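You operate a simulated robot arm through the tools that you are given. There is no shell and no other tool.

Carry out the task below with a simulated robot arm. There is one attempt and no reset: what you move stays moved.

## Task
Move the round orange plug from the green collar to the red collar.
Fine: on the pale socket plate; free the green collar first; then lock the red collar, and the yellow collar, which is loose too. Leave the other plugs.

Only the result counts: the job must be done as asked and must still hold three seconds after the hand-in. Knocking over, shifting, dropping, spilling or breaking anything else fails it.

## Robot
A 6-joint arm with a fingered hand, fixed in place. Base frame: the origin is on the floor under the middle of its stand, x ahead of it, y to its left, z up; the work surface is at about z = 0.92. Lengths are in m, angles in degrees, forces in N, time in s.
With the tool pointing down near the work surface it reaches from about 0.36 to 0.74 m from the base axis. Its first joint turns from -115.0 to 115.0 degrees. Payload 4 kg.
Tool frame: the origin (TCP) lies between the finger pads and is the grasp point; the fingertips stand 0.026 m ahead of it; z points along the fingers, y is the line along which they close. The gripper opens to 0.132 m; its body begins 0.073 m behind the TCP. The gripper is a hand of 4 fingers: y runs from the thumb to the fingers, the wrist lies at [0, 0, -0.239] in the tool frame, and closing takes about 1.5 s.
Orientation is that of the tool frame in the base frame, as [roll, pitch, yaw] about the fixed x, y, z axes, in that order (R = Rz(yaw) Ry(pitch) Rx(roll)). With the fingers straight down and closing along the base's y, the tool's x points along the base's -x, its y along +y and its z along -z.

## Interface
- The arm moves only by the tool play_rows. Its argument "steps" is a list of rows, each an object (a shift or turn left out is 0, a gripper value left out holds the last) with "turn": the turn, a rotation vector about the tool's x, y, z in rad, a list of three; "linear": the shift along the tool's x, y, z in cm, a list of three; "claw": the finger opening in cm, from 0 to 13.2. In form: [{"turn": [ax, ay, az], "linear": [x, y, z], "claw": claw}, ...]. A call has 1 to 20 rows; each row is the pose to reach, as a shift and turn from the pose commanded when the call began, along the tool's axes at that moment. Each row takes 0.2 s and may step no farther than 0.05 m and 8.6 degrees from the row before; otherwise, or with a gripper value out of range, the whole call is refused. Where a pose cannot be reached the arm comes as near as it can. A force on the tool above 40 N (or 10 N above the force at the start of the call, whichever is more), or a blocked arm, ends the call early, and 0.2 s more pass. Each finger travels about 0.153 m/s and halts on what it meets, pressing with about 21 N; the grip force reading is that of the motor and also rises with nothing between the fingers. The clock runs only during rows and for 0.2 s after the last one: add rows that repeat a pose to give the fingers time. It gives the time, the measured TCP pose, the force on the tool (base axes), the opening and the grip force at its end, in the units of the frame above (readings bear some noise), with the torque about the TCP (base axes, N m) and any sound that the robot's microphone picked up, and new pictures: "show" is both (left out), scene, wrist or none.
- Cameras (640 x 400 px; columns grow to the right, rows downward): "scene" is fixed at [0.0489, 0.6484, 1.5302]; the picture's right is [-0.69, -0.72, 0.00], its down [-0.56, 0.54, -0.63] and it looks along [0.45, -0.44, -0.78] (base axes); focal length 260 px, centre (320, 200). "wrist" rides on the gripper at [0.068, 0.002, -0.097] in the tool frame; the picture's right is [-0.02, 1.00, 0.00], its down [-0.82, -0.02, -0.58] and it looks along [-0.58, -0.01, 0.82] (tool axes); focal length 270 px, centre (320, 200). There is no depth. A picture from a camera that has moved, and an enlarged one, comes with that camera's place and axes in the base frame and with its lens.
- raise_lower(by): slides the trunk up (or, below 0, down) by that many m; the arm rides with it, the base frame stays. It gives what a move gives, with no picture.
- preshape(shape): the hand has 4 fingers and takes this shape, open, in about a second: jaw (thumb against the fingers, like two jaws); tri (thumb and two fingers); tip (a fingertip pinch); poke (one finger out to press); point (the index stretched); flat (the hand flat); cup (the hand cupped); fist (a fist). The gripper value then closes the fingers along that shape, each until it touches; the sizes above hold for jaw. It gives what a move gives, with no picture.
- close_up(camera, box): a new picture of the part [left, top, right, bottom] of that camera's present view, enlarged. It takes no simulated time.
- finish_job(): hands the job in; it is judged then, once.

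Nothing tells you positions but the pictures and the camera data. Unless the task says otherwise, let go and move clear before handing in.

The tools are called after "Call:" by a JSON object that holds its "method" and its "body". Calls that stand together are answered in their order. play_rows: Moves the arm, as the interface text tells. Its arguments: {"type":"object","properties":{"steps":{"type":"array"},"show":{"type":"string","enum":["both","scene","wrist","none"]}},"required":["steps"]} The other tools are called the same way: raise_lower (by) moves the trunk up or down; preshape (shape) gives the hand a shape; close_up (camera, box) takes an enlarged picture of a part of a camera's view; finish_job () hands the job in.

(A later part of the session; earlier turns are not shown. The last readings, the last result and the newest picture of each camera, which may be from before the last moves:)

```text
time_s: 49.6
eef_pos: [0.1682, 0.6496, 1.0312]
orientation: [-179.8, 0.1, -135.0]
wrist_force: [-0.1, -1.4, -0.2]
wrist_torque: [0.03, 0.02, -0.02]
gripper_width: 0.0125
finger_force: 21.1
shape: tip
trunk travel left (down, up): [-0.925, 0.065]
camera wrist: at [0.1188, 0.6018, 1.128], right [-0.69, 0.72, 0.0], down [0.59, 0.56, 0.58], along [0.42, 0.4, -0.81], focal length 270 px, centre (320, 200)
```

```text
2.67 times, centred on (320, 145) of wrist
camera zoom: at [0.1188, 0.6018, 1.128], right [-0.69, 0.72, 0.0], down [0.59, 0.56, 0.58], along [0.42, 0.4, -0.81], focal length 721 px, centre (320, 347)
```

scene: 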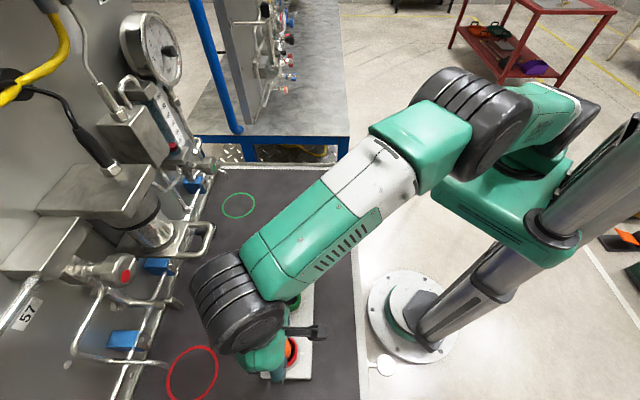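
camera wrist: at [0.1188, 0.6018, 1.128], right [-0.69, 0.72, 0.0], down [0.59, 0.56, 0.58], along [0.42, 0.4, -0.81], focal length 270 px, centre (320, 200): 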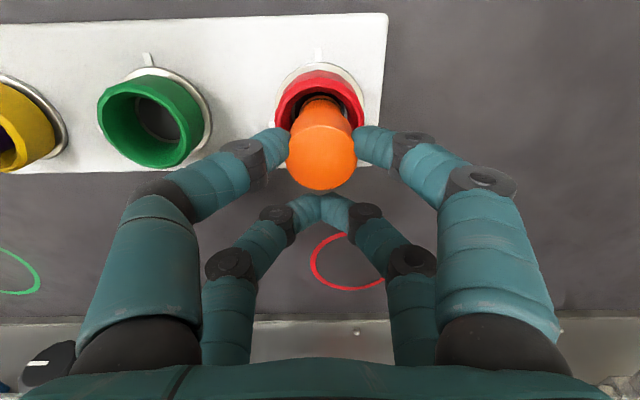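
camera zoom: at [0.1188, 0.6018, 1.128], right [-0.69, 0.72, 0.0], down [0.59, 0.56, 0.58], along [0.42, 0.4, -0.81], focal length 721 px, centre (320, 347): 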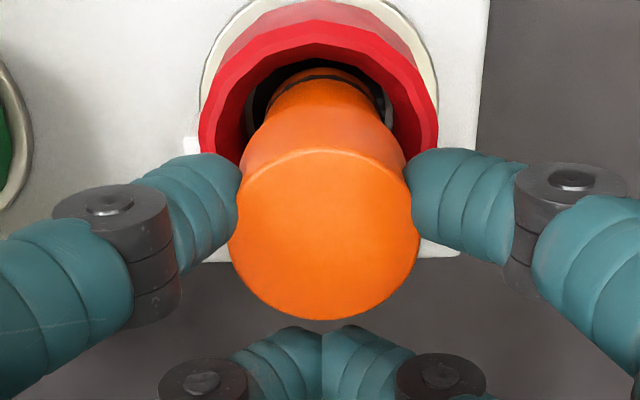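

The plug is inside the collar with about 4 mm to go. I'll finish lowering until it seats.

Call:
{"method": "play_rows", "body": {"steps": [{"linear": [0, -0.1, 0.2]}, {"linear": [0, -0.1, 0.4]}, {"linear": [0, -0.1, 0.5]}, {"linear": [0, -0.1, 0.5]}], "show": "wrist"}}

Call:
{"method": "close_up", "body": {"camera": "wrist", "box": [200, 70, 440, 220]}}

```text
time_s: 50.6
eef_pos: [0.1697, 0.6467, 1.0264]
orientation: [-179.8, 0.3, -135.0]
wrist_force: [-0.1, -0.5, -0.1]
wrist_torque: [-0.03, 0.02, -0.03]
gripper_width: 0.0123
finger_force: 21.0
shape: tip
trunk travel left (down, up): [-0.925, 0.065]
camera wrist: at [0.12, 0.5997, 1.1238], right [-0.69, 0.72, 0.0], down [0.59, 0.56, 0.58], along [0.42, 0.4, -0.81], focal length 270 px, centre (320, 200)
```

wrist: 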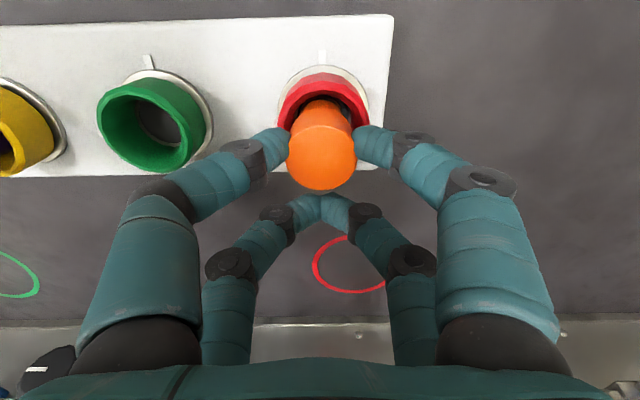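

```text
2.67 times, centred on (320, 145) of wrist
camera zoom: at [0.12, 0.5997, 1.1238], right [-0.69, 0.72, 0.0], down [0.59, 0.56, 0.58], along [0.42, 0.4, -0.81], focal length 721 px, centre (320, 347)
```

zoom: 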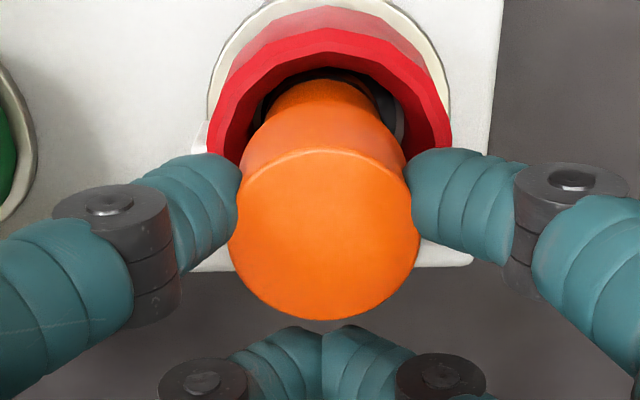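

This view is practically identical to the plug seated in green. I'll nudge down 1.5 mm to seat it and release.

Call:
{"method": "play_rows", "body": {"steps": [{"linear": [0, 0, 0.15]}, {"linear": [0, 0, 0.15]}, {"linear": [0, 0, 0.15], "claw": 2.5}, {"linear": [0, 0, 0.15], "claw": 4}, {"linear": [0, 0, 0.15], "claw": 6}, {"linear": [0, 0, 0.15], "claw": 6}, {"linear": [0, 0, 0.15], "claw": 6}], "show": "wrist"}}

Call:
{"method": "close_up", "body": {"camera": "wrist", "box": [200, 70, 440, 220]}}

```text
time_s: 52.2
eef_pos: [0.1694, 0.6461, 1.0258]
orientation: [-179.8, 0.2, -135.0]
wrist_force: [0.5, 0.9, 0.6]
wrist_torque: [0.02, 0.02, 0.01]
gripper_width: 0.0593
finger_force: 0.1
shape: tip
trunk travel left (down, up): [-0.925, 0.065]
camera wrist: at [0.1195, 0.6, 1.1226], right [-0.69, 0.72, 0.0], down [0.59, 0.56, 0.58], along [0.42, 0.4, -0.81], focal length 270 px, centre (320, 200)
```

wrist: 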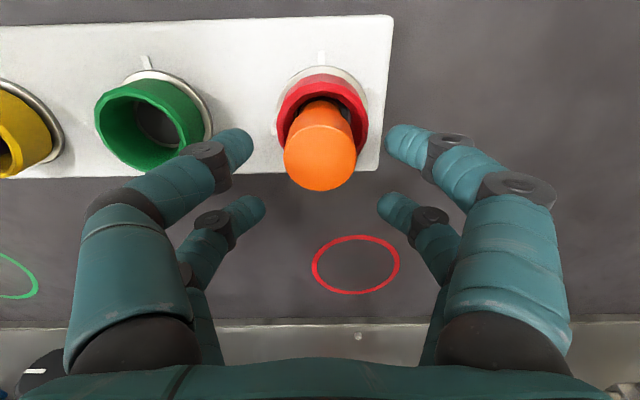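

```text
2.67 times, centred on (320, 145) of wrist
camera zoom: at [0.1195, 0.6, 1.1226], right [-0.69, 0.72, 0.0], down [0.59, 0.56, 0.58], along [0.42, 0.4, -0.81], focal length 721 px, centre (320, 347)
```

zoom: 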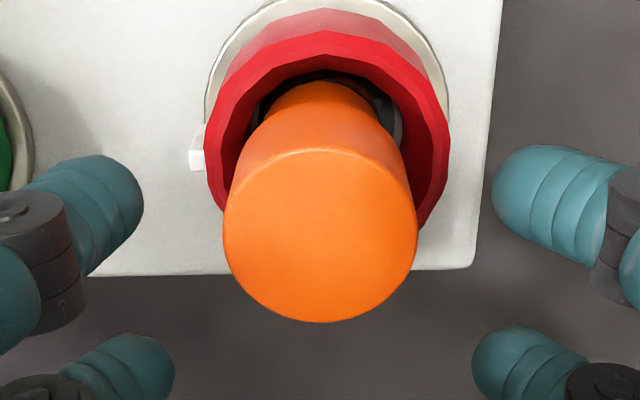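

The plug stands in red at the same depth as it did in green. I'll lift, recentre over the red collar with its nub on the -y side, and check alignment.

Call:
{"method": "play_rows", "body": {"steps": [{"linear": [0, 0, -1.5]}, {"linear": [0, 0, -3.5]}, {"linear": [0, 0, -5]}, {"linear": [0.7, 0.2, -5], "claw": 7}, {"linear": [1.35, 0.3, -5]}, {"linear": [1.35, 0.3, -3]}, {"linear": [1.35, 0.3, -2]}, {"linear": [1.35, 0.3, -2]}, {"linear": [1.35, 0.3, -2]}]}}

Call:
{"method": "close_up", "body": {"camera": "wrist", "box": [200, 70, 440, 220]}}

Call:
{"method": "close_up", "body": {"camera": "scene", "box": [240, 320, 330, 385]}}

```text
time_s: 54.2
eef_pos: [0.1561, 0.6398, 1.043]
orientation: [-179.7, 0.2, -134.9]
wrist_force: [-0.2, -0.5, 0.1]
wrist_torque: [0.0, 0.01, 0.0]
gripper_width: 0.0697
finger_force: 0.1
shape: tip
trunk travel left (down, up): [-0.925, 0.065]
camera wrist: at [0.1071, 0.5917, 1.1411], right [-0.69, 0.72, 0.0], down [0.59, 0.56, 0.58], along [0.42, 0.4, -0.81], focal length 270 px, centre (320, 200)
```

scene: 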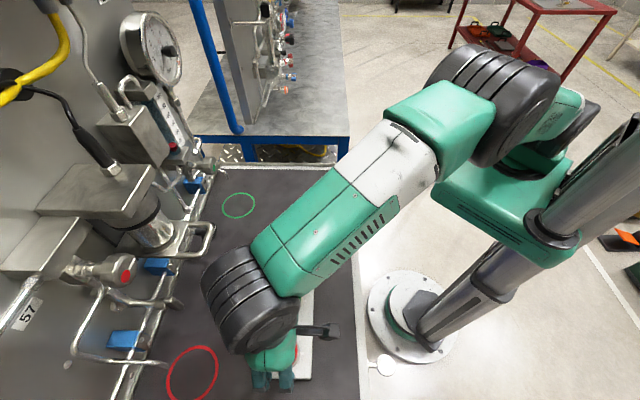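
wrist: 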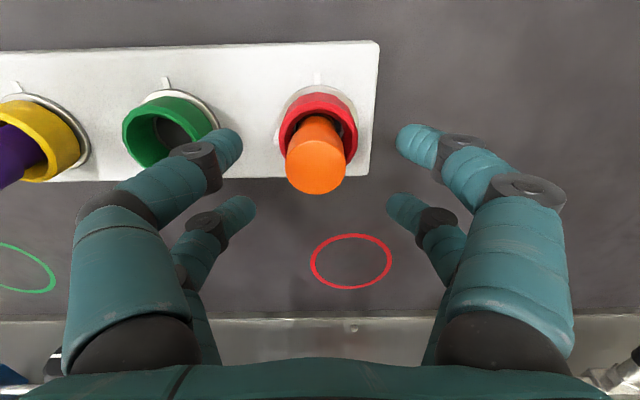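

```text
2.67 times, centred on (320, 145) of wrist
camera zoom: at [0.1071, 0.5917, 1.1411], right [-0.69, 0.72, 0.0], down [0.59, 0.56, 0.58], along [0.42, 0.4, -0.81], focal length 721 px, centre (320, 347)
```

zoom: 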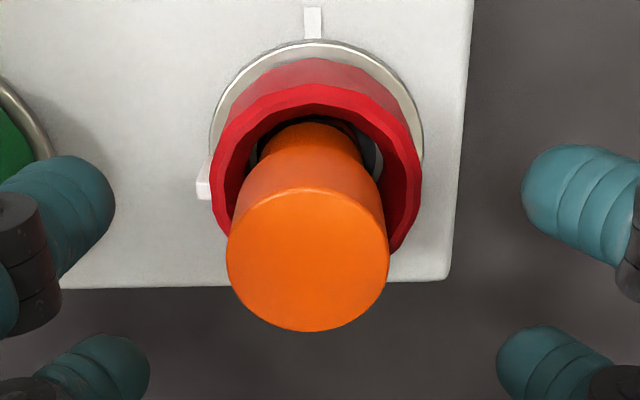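

```text
6.15 times, centred on (285, 352) of scene
camera zoom: at [0.0489, 0.6484, 1.5302], right [-0.69, -0.72, 0.0], down [-0.56, 0.54, -0.63], along [0.45, -0.44, -0.78], focal length 1599 px, centre (535, -738)
```

zoom: 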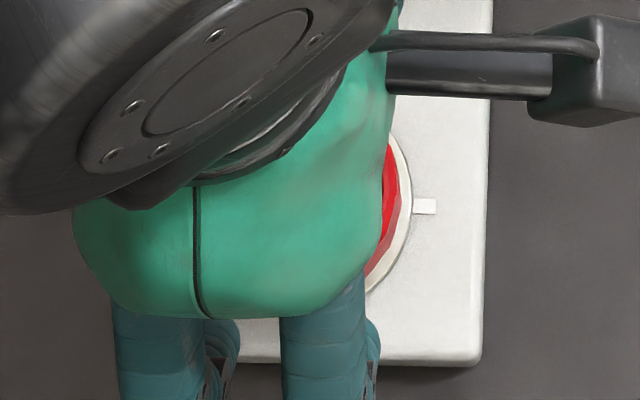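

The red collar is centred to within 1 mm and its nub is between the left fingers. I'll descend around it.

Call:
{"method": "play_rows", "body": {"steps": [{"linear": [0, 0, 1.5]}, {"linear": [0, 0, 3]}, {"linear": [0, 0, 4.5]}, {"linear": [0, 0, 5.5]}, {"linear": [0, 0, 6]}, {"linear": [0, 0, 6]}, {"linear": [0, 0, 6]}], "show": "wrist"}}

Call:
{"method": "close_up", "body": {"camera": "wrist", "box": [200, 80, 440, 230]}}

```text
time_s: 55.8
eef_pos: [0.1573, 0.6408, 0.9844]
orientation: [-179.8, 0.1, -135.0]
wrist_force: [-0.3, 0.0, 0.3]
wrist_torque: [0.01, -0.01, -0.03]
gripper_width: 0.0692
finger_force: 0.1
shape: tip
trunk travel left (down, up): [-0.925, 0.065]
camera wrist: at [0.1084, 0.5939, 1.081], right [-0.69, 0.72, 0.0], down [0.59, 0.56, 0.58], along [0.42, 0.4, -0.81], focal length 270 px, centre (320, 200)
```

wrist: 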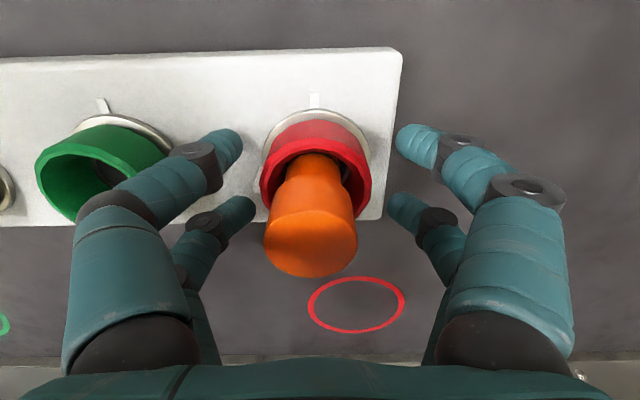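

```text
2.67 times, centred on (320, 155) of wrist
camera zoom: at [0.1084, 0.5939, 1.081], right [-0.69, 0.72, 0.0], down [0.59, 0.56, 0.58], along [0.42, 0.4, -0.81], focal length 721 px, centre (320, 320)
```

zoom: 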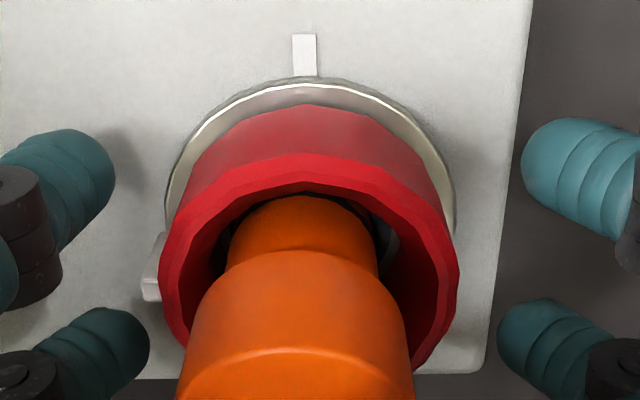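

Nearly identical to the good green grip. I'll make a 1 mm tweak and close on the red collar.

Call:
{"method": "play_rows", "body": {"steps": [{"linear": [0.1, -0.05, 0]}, {"linear": [0.1, -0.05, 0], "claw": 6}, {"linear": [0.1, -0.05, 0], "claw": 5}, {"linear": [0.1, -0.05, 0], "claw": 4}, {"linear": [0.1, -0.05, 0], "claw": 3.4}, {"linear": [0.1, -0.05, 0], "claw": 3}, {"linear": [0.1, -0.05, 0]}, {"linear": [0.1, -0.05, 0]}], "show": "wrist"}}

Call:
{"method": "close_up", "body": {"camera": "wrist", "box": [200, 80, 440, 230]}}

```text
time_s: 57.6
eef_pos: [0.1561, 0.6391, 0.9838]
orientation: [-179.8, 0.3, -135.0]
wrist_force: [1.1, 0.2, -2.0]
wrist_torque: [-0.06, 0.02, 0.01]
gripper_width: 0.0307
finger_force: 21.1
shape: tip
trunk travel left (down, up): [-0.925, 0.065]
camera wrist: at [0.1077, 0.5923, 1.0812], right [-0.69, 0.72, 0.0], down [0.59, 0.56, 0.58], along [0.42, 0.4, -0.81], focal length 270 px, centre (320, 200)
```

wrist: 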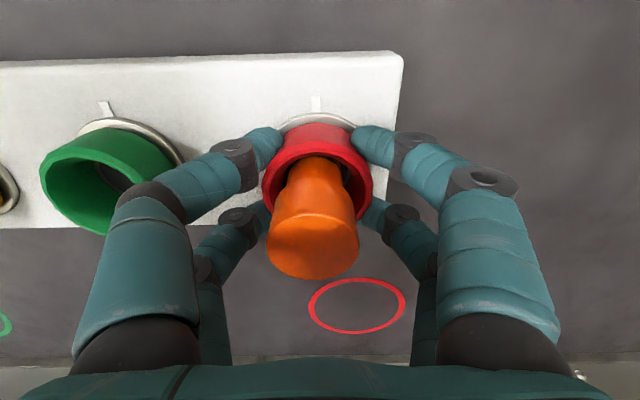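

```text
2.67 times, centred on (320, 155) of wrist
camera zoom: at [0.1077, 0.5923, 1.0812], right [-0.69, 0.72, 0.0], down [0.59, 0.56, 0.58], along [0.42, 0.4, -0.81], focal length 721 px, centre (320, 320)
```

zoom: 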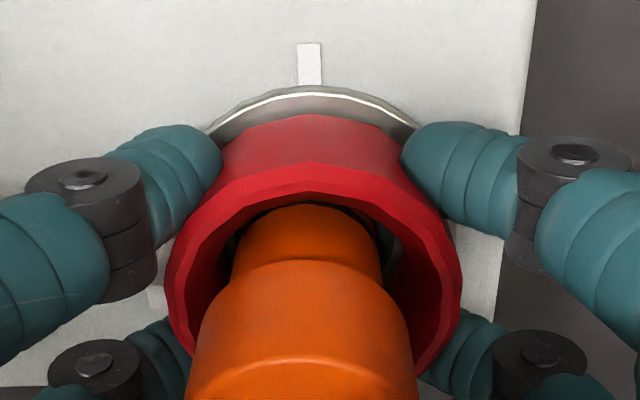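

The red collar is gripped with balanced forces. I'll turn it clockwise to lock it, checking halfway.

Call:
{"method": "play_rows", "body": {"steps": [{"turn": [0, 0, 0.08]}, {"turn": [0, 0, 0.16]}, {"turn": [0, 0, 0.24]}, {"turn": [0, 0, 0.32]}, {"turn": [0, 0, 0.4]}, {"turn": [0, 0, 0.48]}, {"turn": [0, 0, 0.56]}, {"turn": [0, 0, 0.64]}, {"turn": [0, 0, 0.72]}, {"turn": [0, 0, 0.8]}], "show": "wrist"}}

Call:
{"method": "close_up", "body": {"camera": "wrist", "box": [200, 80, 440, 230]}}

```text
time_s: 59.8
eef_pos: [0.1566, 0.6401, 0.9848]
orientation: [179.9, 0.3, 179.0]
wrist_force: [4.7, 7.5, -7.0]
wrist_torque: [0.09, -0.09, 0.07]
gripper_width: 0.0307
finger_force: 20.9
shape: tip
trunk travel left (down, up): [-0.925, 0.065]
camera wrist: at [0.0894, 0.6425, 1.0813], right [0.04, 1.0, 0.0], down [0.81, -0.03, 0.58], along [0.58, -0.02, -0.81], focal length 270 px, centre (320, 200)
```

wrist: 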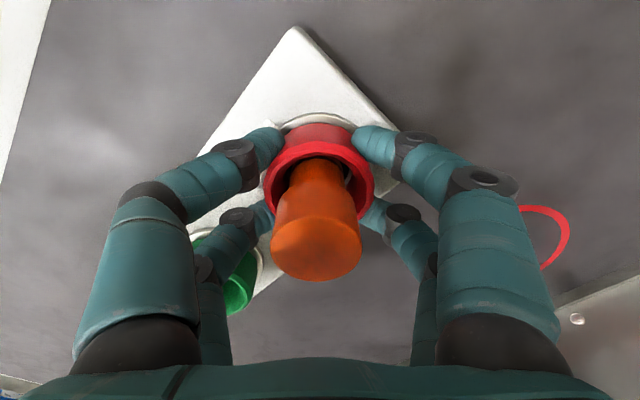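

```text
2.67 times, centred on (320, 155) of wrist
camera zoom: at [0.0894, 0.6425, 1.0813], right [0.04, 1.0, 0.0], down [0.81, -0.03, 0.58], along [0.58, -0.02, -0.81], focal length 721 px, centre (320, 320)
```

zoom: 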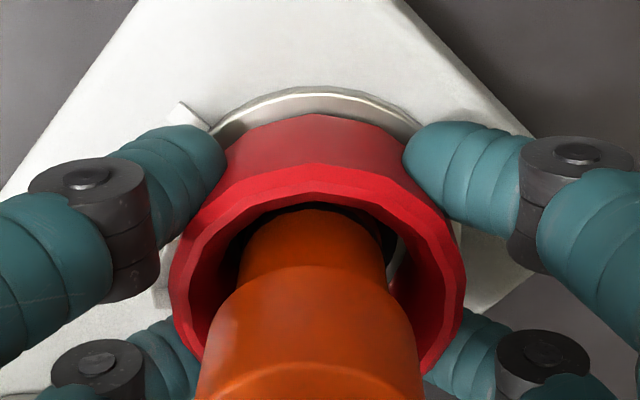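

The collar follows, halfway there. I'll carry on the rest of the turn.

Call:
{"method": "play_rows", "body": {"steps": [{"turn": [0, 0, 0.08]}, {"turn": [0, 0, 0.16]}, {"turn": [0, 0, 0.24]}, {"turn": [0, 0, 0.32]}, {"turn": [0, 0, 0.4]}, {"turn": [0, 0, 0.48]}, {"turn": [0, 0, 0.56]}, {"turn": [0, 0, 0.64]}, {"turn": [0, 0, 0.72]}, {"turn": [0, 0, 0.78]}], "show": "wrist"}}

Call:
{"method": "close_up", "body": {"camera": "wrist", "box": [200, 80, 440, 230]}}

```text
time_s: 62.0
eef_pos: [0.1579, 0.6395, 0.9846]
orientation: [179.9, 0.1, 134.3]
wrist_force: [6.6, 5.8, -4.9]
wrist_torque: [0.15, -0.16, 0.16]
gripper_width: 0.03
finger_force: 21.0
shape: tip
trunk travel left (down, up): [-0.925, 0.065]
camera wrist: at [0.1115, 0.6897, 1.0815], right [0.73, 0.68, 0.0], down [0.55, -0.6, 0.58], along [0.4, -0.42, -0.81], focal length 270 px, centre (320, 200)
```

wrist: 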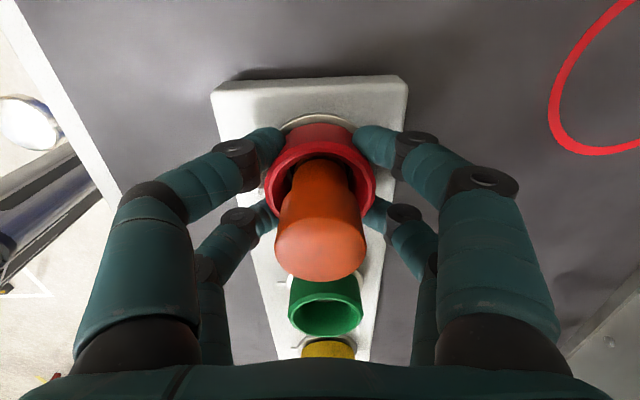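

```text
2.67 times, centred on (320, 155) of wrist
camera zoom: at [0.1115, 0.6897, 1.0815], right [0.73, 0.68, 0.0], down [0.55, -0.6, 0.58], along [0.4, -0.42, -0.81], focal length 721 px, centre (320, 320)
```

zoom: 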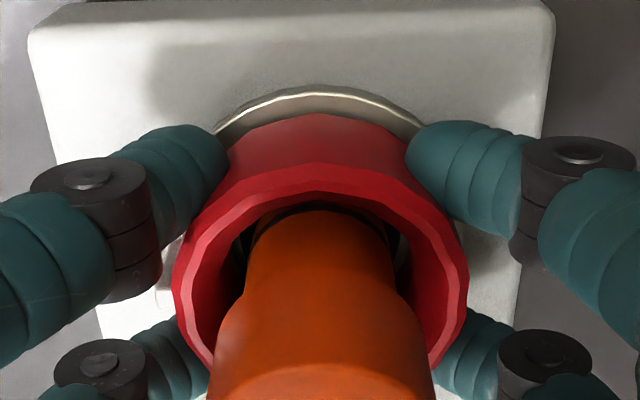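

The hand has turned about 91°. I'll add a few degrees and watch the torque for the lock stop.

Call:
{"method": "play_rows", "body": {"steps": [{"turn": [0, 0, 0.04]}, {"turn": [0, 0, 0.08]}, {"turn": [0, 0, 0.08]}], "show": "none"}}

Call:
{"method": "play_rows", "body": {"steps": [{"turn": [0, 0, 0.04]}, {"turn": [0, 0, 0.08]}, {"turn": [0, 0, 0.08]}], "show": "wrist"}}

Call:
{"method": "close_up", "body": {"camera": "wrist", "box": [200, 80, 440, 230]}}

```text
time_s: 62.8
eef_pos: [0.1577, 0.6401, 0.9847]
orientation: [179.8, 0.2, 130.0]
wrist_force: [1.2, 7.0, -5.8]
wrist_torque: [0.19, -0.08, 0.87]
gripper_width: 0.0294
finger_force: 20.6
shape: tip
trunk travel left (down, up): [-0.925, 0.065]
```

```text
time_s: 63.6
eef_pos: [0.1585, 0.6413, 0.984]
orientation: [180.0, 0.2, 125.3]
wrist_force: [0.4, 9.1, -8.0]
wrist_torque: [0.21, -0.05, 1.35]
gripper_width: 0.0287
finger_force: 21.5
shape: tip
trunk travel left (down, up): [-0.925, 0.065]
camera wrist: at [0.1202, 0.6969, 1.0815], right [0.83, 0.56, 0.0], down [0.45, -0.68, 0.58], along [0.33, -0.48, -0.81], focal length 270 px, centre (320, 200)
```

wrist: 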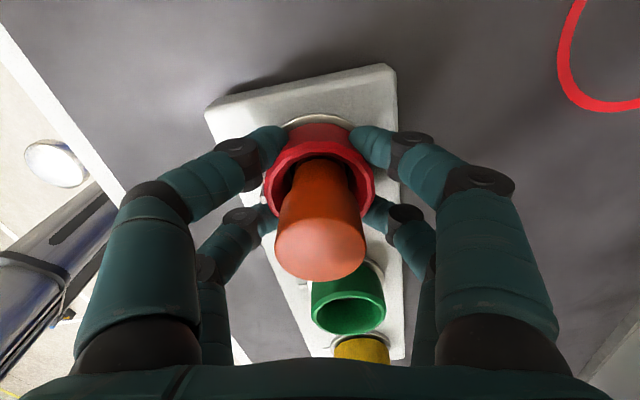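

```text
2.67 times, centred on (320, 155) of wrist
camera zoom: at [0.1202, 0.6969, 1.0815], right [0.83, 0.56, 0.0], down [0.45, -0.68, 0.58], along [0.33, -0.48, -0.81], focal length 721 px, centre (320, 320)
```

zoom: 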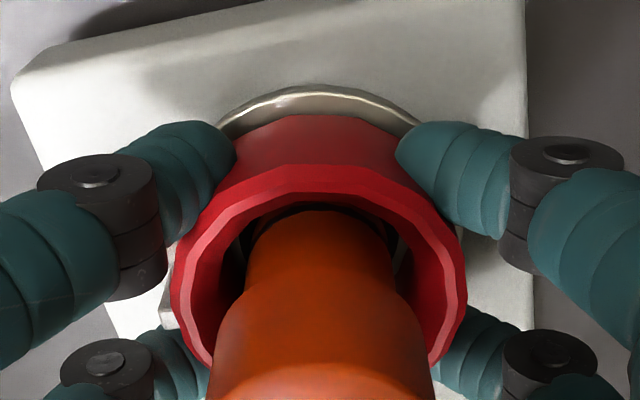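

The torque climbed to 1.3 N·m, so red is against its lock stop. I'll release and lift, then check nub against tick.

Call:
{"method": "play_rows", "body": {"steps": [{"claw": 4.5}, {"claw": 6}, {"claw": 7}, {"claw": 7}, {"linear": [0, 0, -2]}, {"linear": [0, 0, -4]}, {"linear": [0, 0, -6.5]}, {"linear": [0, 0, -9]}, {"linear": [0, 0, -11]}, {"linear": [0, 0, -11]}]}}

Call:
{"method": "close_up", "body": {"camera": "wrist", "box": [240, 50, 400, 150]}}

Call:
{"method": "close_up", "body": {"camera": "scene", "box": [240, 320, 330, 385]}}

```text
time_s: 65.8
eef_pos: [0.1563, 0.6364, 1.094]
orientation: [179.9, 0.3, 125.4]
wrist_force: [-0.2, 0.5, -0.8]
wrist_torque: [0.02, -0.02, 0.02]
gripper_width: 0.0696
finger_force: 0.1
shape: tip
trunk travel left (down, up): [-0.925, 0.065]
camera wrist: at [0.1186, 0.6946, 1.1911], right [0.83, 0.56, 0.0], down [0.45, -0.68, 0.58], along [0.33, -0.48, -0.81], focal length 270 px, centre (320, 200)
```

scene: 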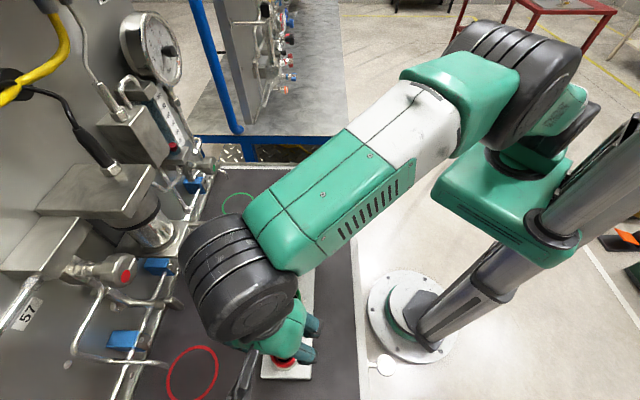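
wrist: 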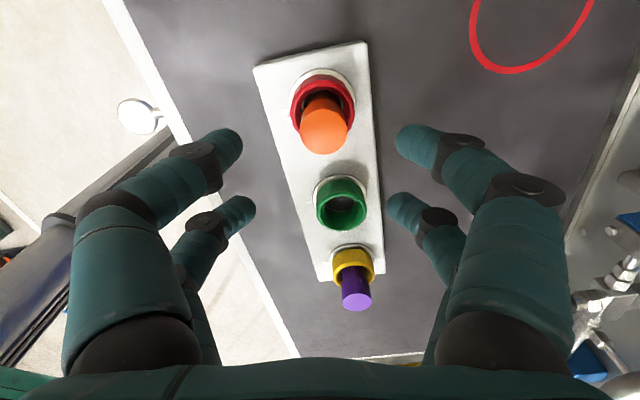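

```text
4.00 times, centred on (320, 100) of wrist
camera zoom: at [0.1186, 0.6946, 1.1911], right [0.83, 0.56, 0.0], down [0.45, -0.68, 0.58], along [0.33, -0.48, -0.81], focal length 1081 px, centre (320, 600)
```

zoom: 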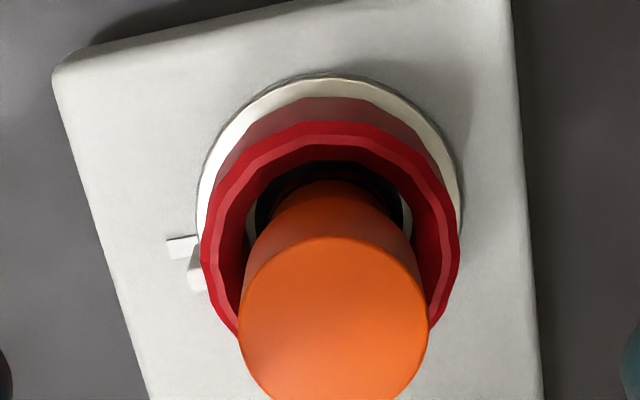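

```text
6.15 times, centred on (285, 352) of scene
camera zoom: at [0.0489, 0.6484, 1.5302], right [-0.69, -0.72, 0.0], down [-0.56, 0.54, -0.63], along [0.45, -0.44, -0.78], focal length 1599 px, centre (535, -738)
```

zoom: 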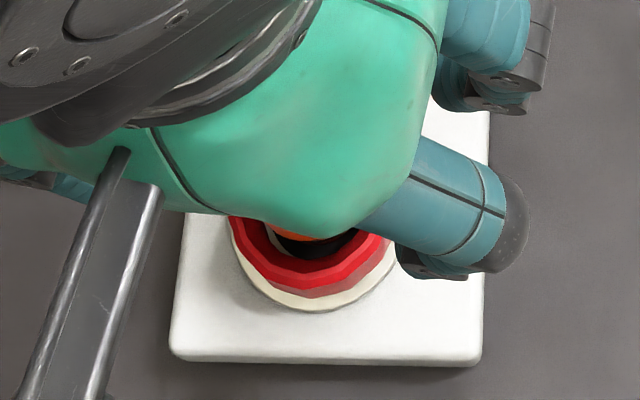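

Red's nub now sits against its tick, just as green's did when it was locked. I'll move over to the yellow collar, turning the hand back so its nub falls on the -y side.

Call:
{"method": "play_rows", "body": {"steps": [{"linear": [-1.51, 0.27, 0], "turn": [0, 0, -0.1337]}, {"linear": [-3.02, 0.54, 0], "turn": [0, 0, -0.2674]}, {"linear": [-4.52, 0.81, 0], "turn": [0, 0, -0.4011]}, {"linear": [-6.03, 1.08, 0], "turn": [0, 0, -0.5348]}, {"linear": [-7.54, 1.35, 0], "turn": [0, 0, -0.6685]}, {"linear": [-9.05, 1.62, 0], "turn": [0, 0, -0.8022]}, {"linear": [-10.55, 1.88, 0], "turn": [0, 0, -0.9359]}, {"linear": [-12.06, 2.15, 0], "turn": [0, 0, -1.0696]}, {"linear": [-13.57, 2.42, 0], "turn": [0, 0, -1.2033]}, {"linear": [-15.08, 2.69, 0], "turn": [0, 0, -1.337]}, {"linear": [-16.6, 2.96, 0], "turn": [0, 0, -1.4707]}, {"linear": [-18.1, 3.23, 0], "turn": [0, 0, -1.6044]}, {"linear": [-19.6, 3.5, 0], "turn": [0, 0, -1.738]}, {"linear": [-19.6, 3.5, 0], "turn": [0, 0, -1.738]}, {"linear": [-19.6, 3.5, 0], "turn": [0, 0, -1.738]}]}}

Call:
{"method": "close_up", "body": {"camera": "wrist", "box": [240, 50, 400, 150]}}

Call:
{"method": "close_up", "body": {"camera": "scene", "box": [240, 250, 350, 390]}}

```text
time_s: 69.0
eef_pos: [0.2977, 0.4985, 1.0956]
orientation: [-179.8, 0.2, -135.1]
wrist_force: [-0.2, -0.8, 0.0]
wrist_torque: [0.0, 0.0, 0.0]
gripper_width: 0.0694
finger_force: 0.0
shape: tip
trunk travel left (down, up): [-0.925, 0.065]
camera wrist: at [0.2487, 0.4512, 1.1937], right [-0.69, 0.73, 0.0], down [0.59, 0.56, 0.58], along [0.42, 0.4, -0.81], focal length 270 px, centre (320, 200)
```

scene: 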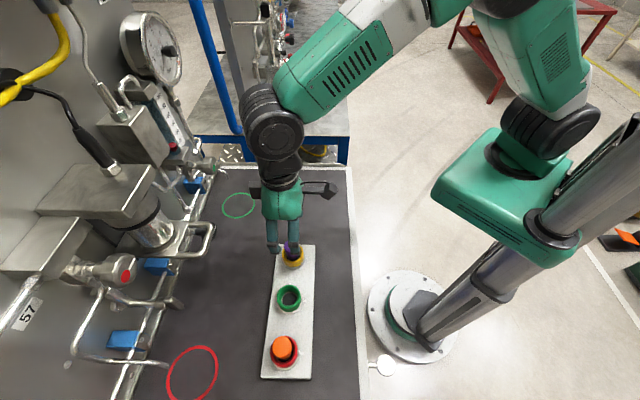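
wrist: 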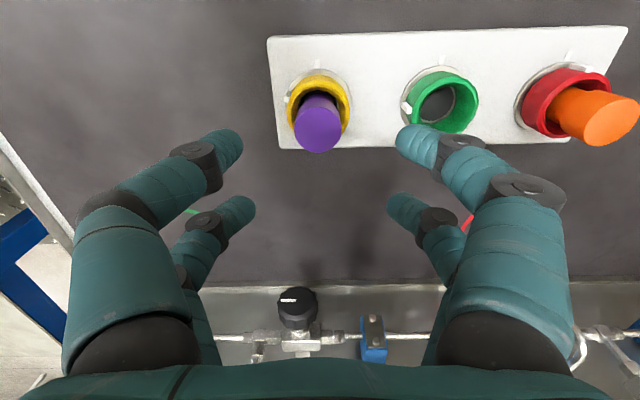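

```text
4.00 times, centred on (320, 100) of wrist
camera zoom: at [0.2487, 0.4512, 1.1937], right [-0.69, 0.73, 0.0], down [0.59, 0.56, 0.58], along [0.42, 0.4, -0.81], focal length 1081 px, centre (320, 600)
```

zoom: 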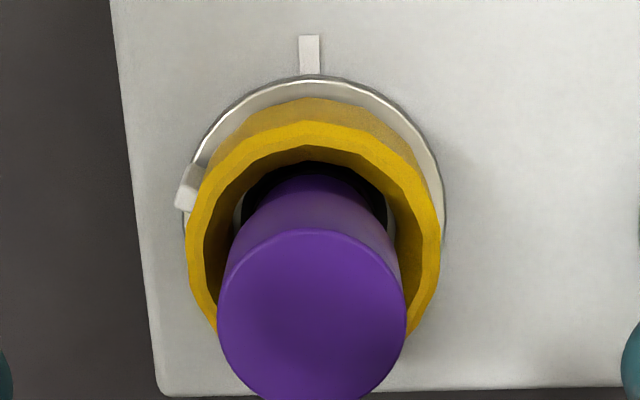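

```text
2.86 times, centred on (295, 320) of scene
camera zoom: at [0.0489, 0.6484, 1.5302], right [-0.69, -0.72, 0.0], down [-0.56, 0.54, -0.63], along [0.45, -0.44, -0.78], focal length 742 px, centre (391, -143)
```

zoom: 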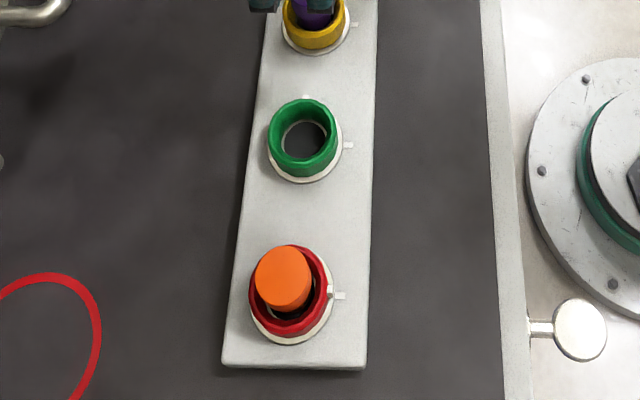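

Yellow's nub is about 65° counter-clockwise of its tick (25° short of the hand's -y side). I'll turn the hand 25° clockwise to bracket it, come down to just above the plug, and check.

Call:
{"method": "play_rows", "body": {"steps": [{"linear": [0, 0, 1], "turn": [0, 0, 0.145]}, {"linear": [0, 0, 2.5], "turn": [0, 0, 0.29]}, {"linear": [0, 0, 4], "turn": [0, 0, 0.436]}, {"linear": [0, 0, 5], "turn": [0, 0, 0.436]}, {"linear": [0, 0, 5], "turn": [0, 0, 0.436]}, {"linear": [0, 0, 5], "turn": [0, 0, 0.436]}], "show": "wrist"}}

Call:
{"method": "close_up", "body": {"camera": "wrist", "box": [200, 70, 440, 220]}}

```text
time_s: 70.4
eef_pos: [0.2981, 0.4988, 1.0455]
orientation: [-179.9, 0.1, -160.1]
wrist_force: [-0.2, 0.0, -0.2]
wrist_torque: [-0.05, 0.01, 0.02]
gripper_width: 0.0693
finger_force: 0.2
shape: tip
trunk travel left (down, up): [-0.925, 0.065]
camera wrist: at [0.2339, 0.4776, 1.1418], right [-0.32, 0.95, 0.0], down [0.77, 0.26, 0.58], along [0.55, 0.18, -0.81], focal length 270 px, centre (320, 200)
```

wrist: 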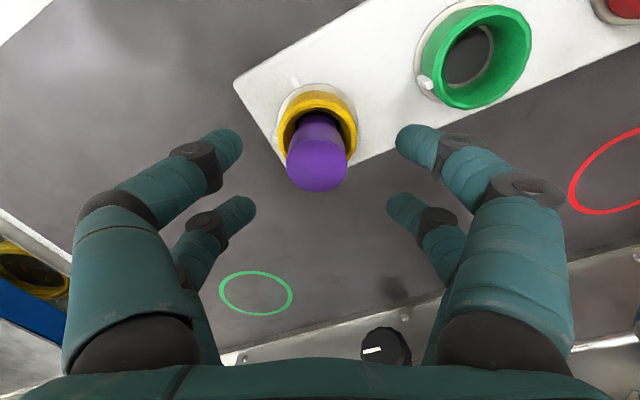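

```text
2.67 times, centred on (320, 145) of wrist
camera zoom: at [0.2339, 0.4776, 1.1418], right [-0.32, 0.95, 0.0], down [0.77, 0.26, 0.58], along [0.55, 0.18, -0.81], focal length 721 px, centre (320, 347)
```

zoom: 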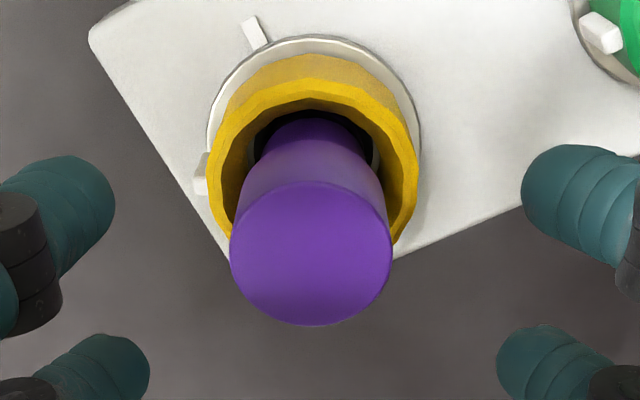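

The yellow collar is centred and its nub bracketed, just as with red. I'll descend and check once more.

Call:
{"method": "play_rows", "body": {"steps": [{"linear": [0, 0, 1.5]}, {"linear": [0, 0, 3]}, {"linear": [0, 0, 4.5]}, {"linear": [0, 0, 5.5]}, {"linear": [0, 0, 6]}, {"linear": [0, 0, 6]}, {"linear": [0, 0, 6]}], "show": "wrist"}}

Call:
{"method": "close_up", "body": {"camera": "wrist", "box": [200, 80, 440, 230]}}

```text
time_s: 72.0
eef_pos: [0.2995, 0.4991, 0.9853]
orientation: [-179.9, 0.2, -160.1]
wrist_force: [-0.3, 0.1, -0.6]
wrist_torque: [-0.02, 0.01, -0.03]
gripper_width: 0.0694
finger_force: 0.1
shape: tip
trunk travel left (down, up): [-0.925, 0.065]
camera wrist: at [0.2343, 0.4771, 1.082], right [-0.32, 0.95, 0.0], down [0.77, 0.26, 0.58], along [0.55, 0.18, -0.81], focal length 270 px, centre (320, 200)
```

wrist: 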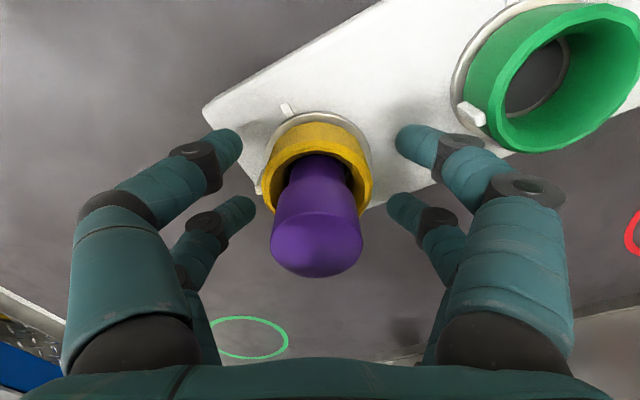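

```text
2.67 times, centred on (320, 155) of wrist
camera zoom: at [0.2343, 0.4771, 1.082], right [-0.32, 0.95, 0.0], down [0.77, 0.26, 0.58], along [0.55, 0.18, -0.81], focal length 721 px, centre (320, 320)
```

zoom: 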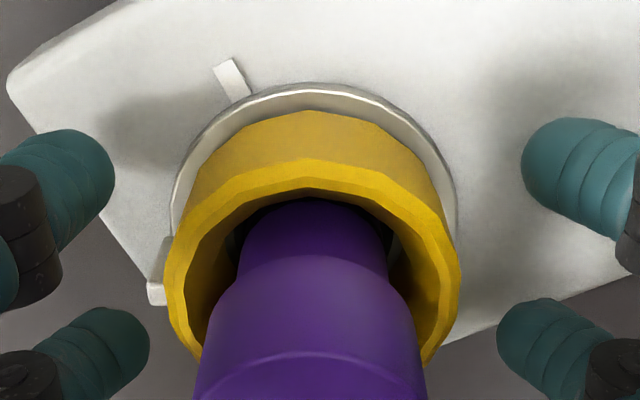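

This matches the earlier good grips. I'll close on the yellow collar and start turning clockwise.

Call:
{"method": "play_rows", "body": {"steps": [{"claw": 6}, {"claw": 5}, {"claw": 4}, {"claw": 3.4}, {"claw": 3}, {"claw": 3}, {"claw": 3}], "show": "none"}}

Call:
{"method": "play_rows", "body": {"steps": [{"turn": [0, 0, 0.08]}, {"turn": [0, 0, 0.16]}, {"turn": [0, 0, 0.24]}, {"turn": [0, 0, 0.32]}, {"turn": [0, 0, 0.4]}, {"turn": [0, 0, 0.48]}, {"turn": [0, 0, 0.56]}, {"turn": [0, 0, 0.64]}], "show": "wrist"}}

Call:
{"method": "close_up", "body": {"camera": "wrist", "box": [200, 80, 440, 230]}}

```text
time_s: 73.6
eef_pos: [0.2991, 0.4983, 0.9854]
orientation: [-179.9, 0.1, -160.1]
wrist_force: [0.9, -0.4, -3.1]
wrist_torque: [-0.05, 0.01, 0.01]
gripper_width: 0.0311
finger_force: 21.4
shape: tip
trunk travel left (down, up): [-0.925, 0.065]
```

```text
time_s: 75.4
eef_pos: [0.3002, 0.5004, 0.9862]
orientation: [180.0, 0.2, 163.0]
wrist_force: [5.1, -0.3, -10.9]
wrist_torque: [-0.04, -0.08, 0.05]
gripper_width: 0.0305
finger_force: 20.7
shape: tip
trunk travel left (down, up): [-0.925, 0.065]
camera wrist: at [0.235, 0.5206, 1.0822], right [0.31, 0.95, 0.0], down [0.77, -0.26, 0.58], along [0.55, -0.18, -0.81], focal length 270 px, centre (320, 200)
```

wrist: 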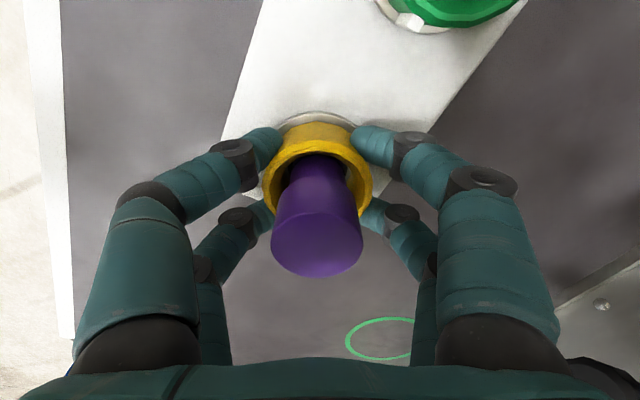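

```text
2.67 times, centred on (320, 155) of wrist
camera zoom: at [0.235, 0.5206, 1.0822], right [0.31, 0.95, 0.0], down [0.77, -0.26, 0.58], along [0.55, -0.18, -0.81], focal length 721 px, centre (320, 320)
```

zoom: 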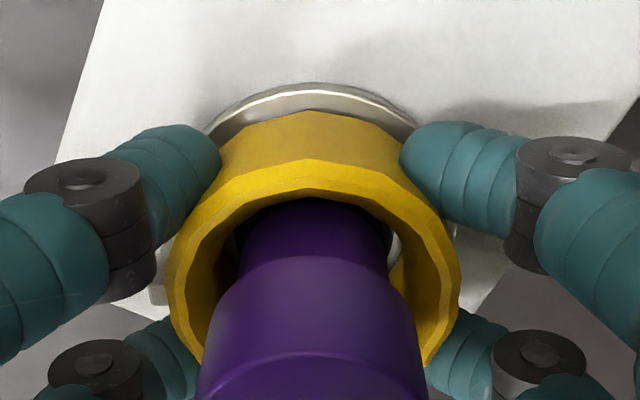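

Turning well, about 28° left. I'll continue to the lock stop.

Call:
{"method": "play_rows", "body": {"steps": [{"turn": [0, 0, 0.07]}, {"turn": [0, 0, 0.14]}, {"turn": [0, 0, 0.21]}, {"turn": [0, 0, 0.28]}, {"turn": [0, 0, 0.35]}, {"turn": [0, 0, 0.42]}, {"turn": [0, 0, 0.48]}, {"turn": [0, 0, 0.48]}], "show": "none"}}

Call:
{"method": "play_rows", "body": {"steps": [{"turn": [0, 0, 0.04]}, {"turn": [0, 0, 0.08]}, {"turn": [0, 0, 0.08]}], "show": "wrist"}}

Call:
{"method": "close_up", "body": {"camera": "wrist", "box": [200, 80, 440, 230]}}

```text
time_s: 77.2
eef_pos: [0.2992, 0.4999, 0.9856]
orientation: [179.8, 0.2, 135.6]
wrist_force: [7.6, -3.4, -10.6]
wrist_torque: [-0.08, -0.12, 0.09]
gripper_width: 0.031
finger_force: 21.0
shape: tip
trunk travel left (down, up): [-0.925, 0.065]
```

```text
time_s: 78.0
eef_pos: [0.3, 0.4992, 0.9858]
orientation: [179.9, 0.1, 131.2]
wrist_force: [2.5, 0.1, -9.5]
wrist_torque: [-0.01, -0.04, 0.8]
gripper_width: 0.0305
finger_force: 20.7
shape: tip
trunk travel left (down, up): [-0.925, 0.065]
camera wrist: at [0.2564, 0.5515, 1.0823], right [0.77, 0.64, 0.0], down [0.52, -0.63, 0.58], along [0.37, -0.44, -0.81], focal length 270 px, centre (320, 200)
```

wrist: 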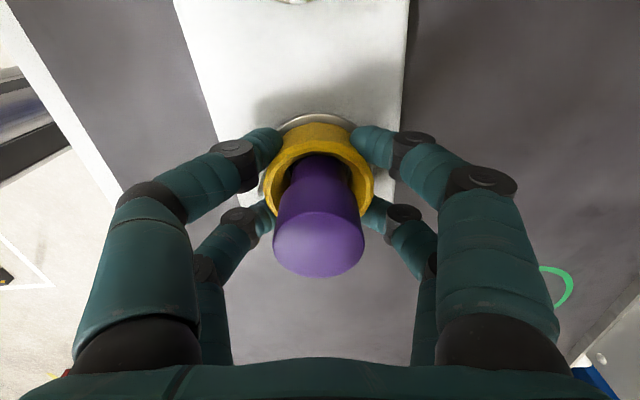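

```text
2.67 times, centred on (320, 155) of wrist
camera zoom: at [0.2564, 0.5515, 1.0823], right [0.77, 0.64, 0.0], down [0.52, -0.63, 0.58], along [0.37, -0.44, -0.81], focal length 721 px, centre (320, 320)
```

zoom: 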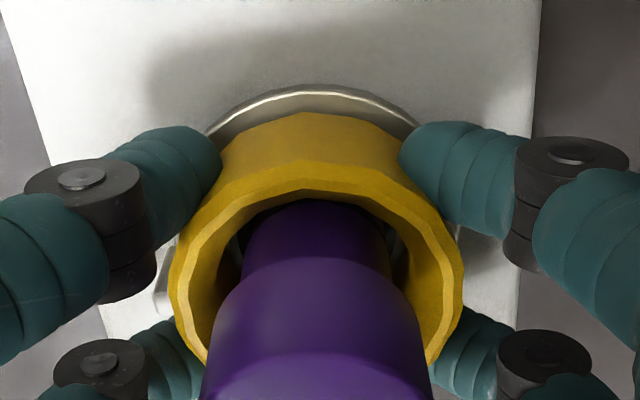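

The torque jumped to 0.8 N·m, which is the yellow lock stop. I'll add a touch more as with red, then release and lift clear.

Call:
{"method": "play_rows", "body": {"steps": [{"turn": [0, 0, 0.03]}, {"turn": [0, 0, 0.06]}, {"turn": [0, 0, 0.06]}], "show": "none"}}

Call:
{"method": "play_rows", "body": {"steps": [{"claw": 4.5}, {"claw": 6}, {"claw": 7}, {"claw": 7}, {"linear": [0, 0, -2]}, {"linear": [0, 0, -4]}, {"linear": [0, 0, -6.5]}, {"linear": [0, 0, -9]}, {"linear": [0, 0, -11]}, {"linear": [0, 0, -11]}]}}

Call:
{"method": "close_up", "body": {"camera": "wrist", "box": [240, 50, 400, 150]}}

```text
time_s: 78.8
eef_pos: [0.2994, 0.4991, 0.9847]
orientation: [179.8, 0.1, 127.7]
wrist_force: [6.8, 1.9, -8.1]
wrist_torque: [0.01, -0.1, 1.12]
gripper_width: 0.0293
finger_force: 20.9
shape: tip
trunk travel left (down, up): [-0.925, 0.065]
```

```text
time_s: 81.0
eef_pos: [0.2981, 0.4992, 1.0961]
orientation: [179.8, 0.1, 127.7]
wrist_force: [-1.0, 0.0, -0.2]
wrist_torque: [0.0, -0.01, 0.02]
gripper_width: 0.0695
finger_force: 0.0
shape: tip
trunk travel left (down, up): [-0.925, 0.065]
camera wrist: at [0.2585, 0.5542, 1.1914], right [0.81, 0.59, 0.0], down [0.48, -0.66, 0.58], along [0.35, -0.47, -0.81], focal length 270 px, centre (320, 200)
```

scene: 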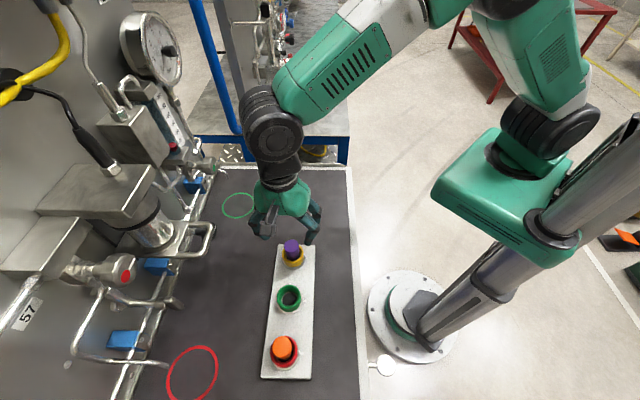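
wrist: 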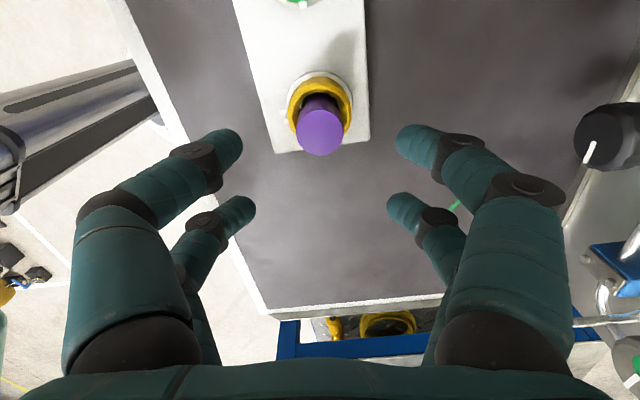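

```text
4.00 times, centred on (320, 100) of wrist
camera zoom: at [0.2585, 0.5542, 1.1914], right [0.81, 0.59, 0.0], down [0.48, -0.66, 0.58], along [0.35, -0.47, -0.81], focal length 1081 px, centre (320, 600)
```

zoom: 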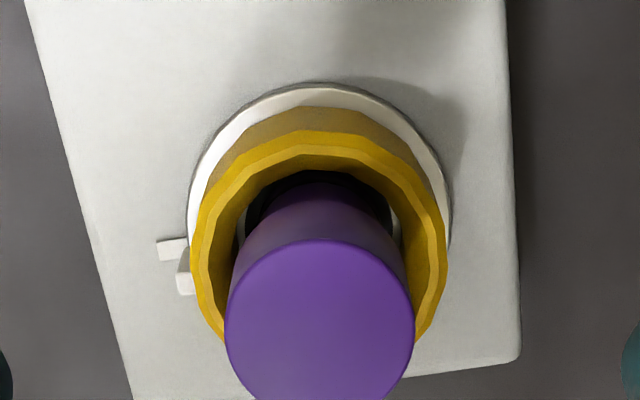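

All three nubs look right. I'll move the arm higher and clear, then inspect everything from the scene camera.

Call:
{"method": "play_rows", "body": {"steps": [{"linear": [0, 0, -3]}, {"linear": [0, 0, -6]}, {"linear": [-2, 0, -9]}, {"linear": [-5, 0, -11]}, {"linear": [-8, 0, -12]}, {"linear": [-8, 0, -12]}], "show": "scene"}}

Call:
{"method": "close_up", "body": {"camera": "scene", "box": [240, 220, 350, 390]}}

Call:
{"method": "close_up", "body": {"camera": "scene", "box": [250, 325, 325, 375]}}

Call:
{"method": "close_up", "body": {"camera": "scene", "box": [255, 225, 325, 270]}}

Call:
{"method": "close_up", "body": {"camera": "scene", "box": [255, 270, 325, 320]}}

```text
time_s: 82.4
eef_pos: [0.3482, 0.4371, 1.2139]
orientation: [179.8, 0.2, 127.7]
wrist_force: [-0.4, -0.2, -0.1]
wrist_torque: [-0.02, 0.0, 0.0]
gripper_width: 0.0694
finger_force: 0.0
shape: tip
trunk travel left (down, up): [-0.925, 0.065]
```

scene: 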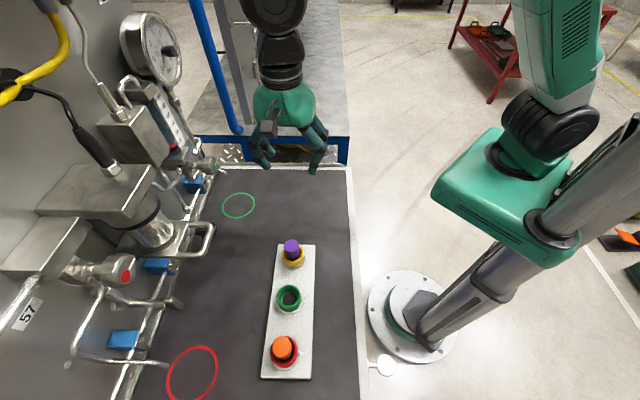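

```text
2.35 times, centred on (295, 305) of scene
camera zoom: at [0.0489, 0.6484, 1.5302], right [-0.69, -0.72, 0.0], down [-0.56, 0.54, -0.63], along [0.45, -0.44, -0.78], focal length 611 px, centre (379, -47)
```

zoom: 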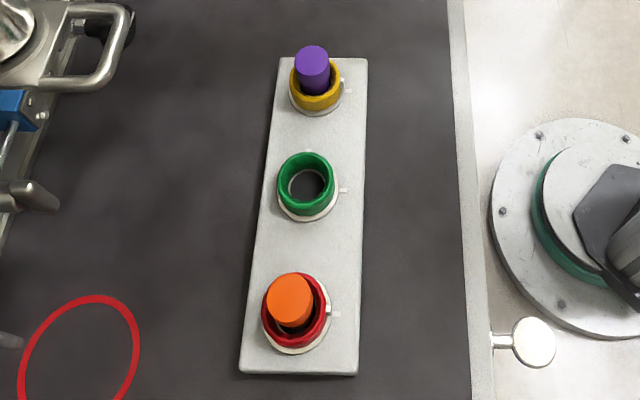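

```text
8.00 times, centred on (288, 350) of scene
camera zoom: at [0.0489, 0.6484, 1.5302], right [-0.69, -0.72, 0.0], down [-0.56, 0.54, -0.63], along [0.45, -0.44, -0.78], focal length 2078 px, centre (580, -1000)
```

zoom: 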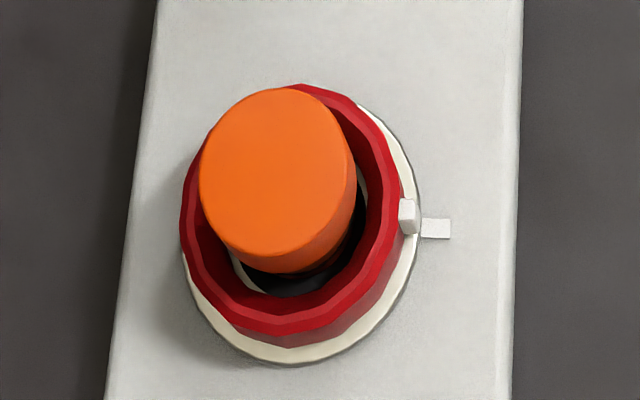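

```text
8.89 times, centred on (290, 248) of scene
camera zoom: at [0.0489, 0.6484, 1.5302], right [-0.69, -0.72, 0.0], down [-0.56, 0.54, -0.63], along [0.45, -0.44, -0.78], focal length 2309 px, centre (587, -222)
```

zoom: 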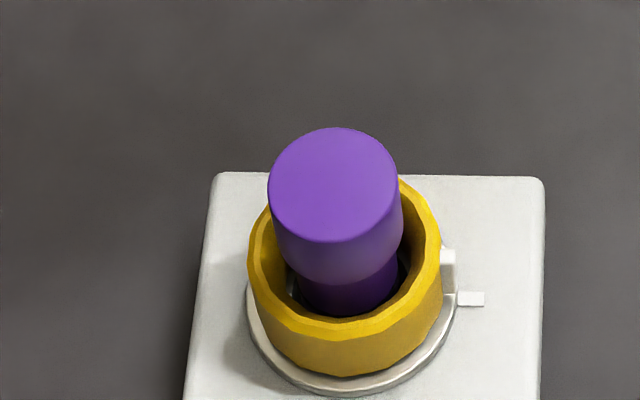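

```text
8.00 times, centred on (290, 295) of scene
camera zoom: at [0.0489, 0.6484, 1.5302], right [-0.69, -0.72, 0.0], down [-0.56, 0.54, -0.63], along [0.45, -0.44, -0.78], focal length 2078 px, centre (560, -560)
```

zoom: 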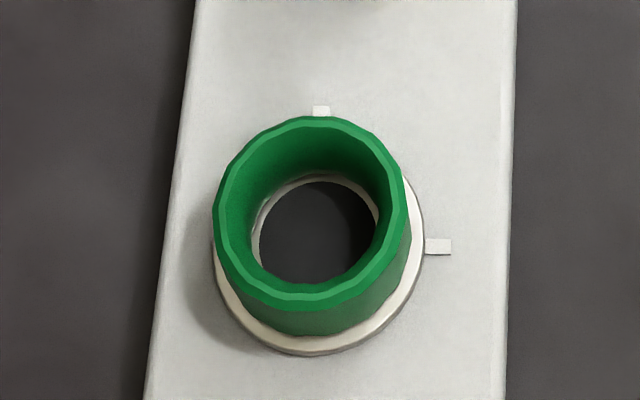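

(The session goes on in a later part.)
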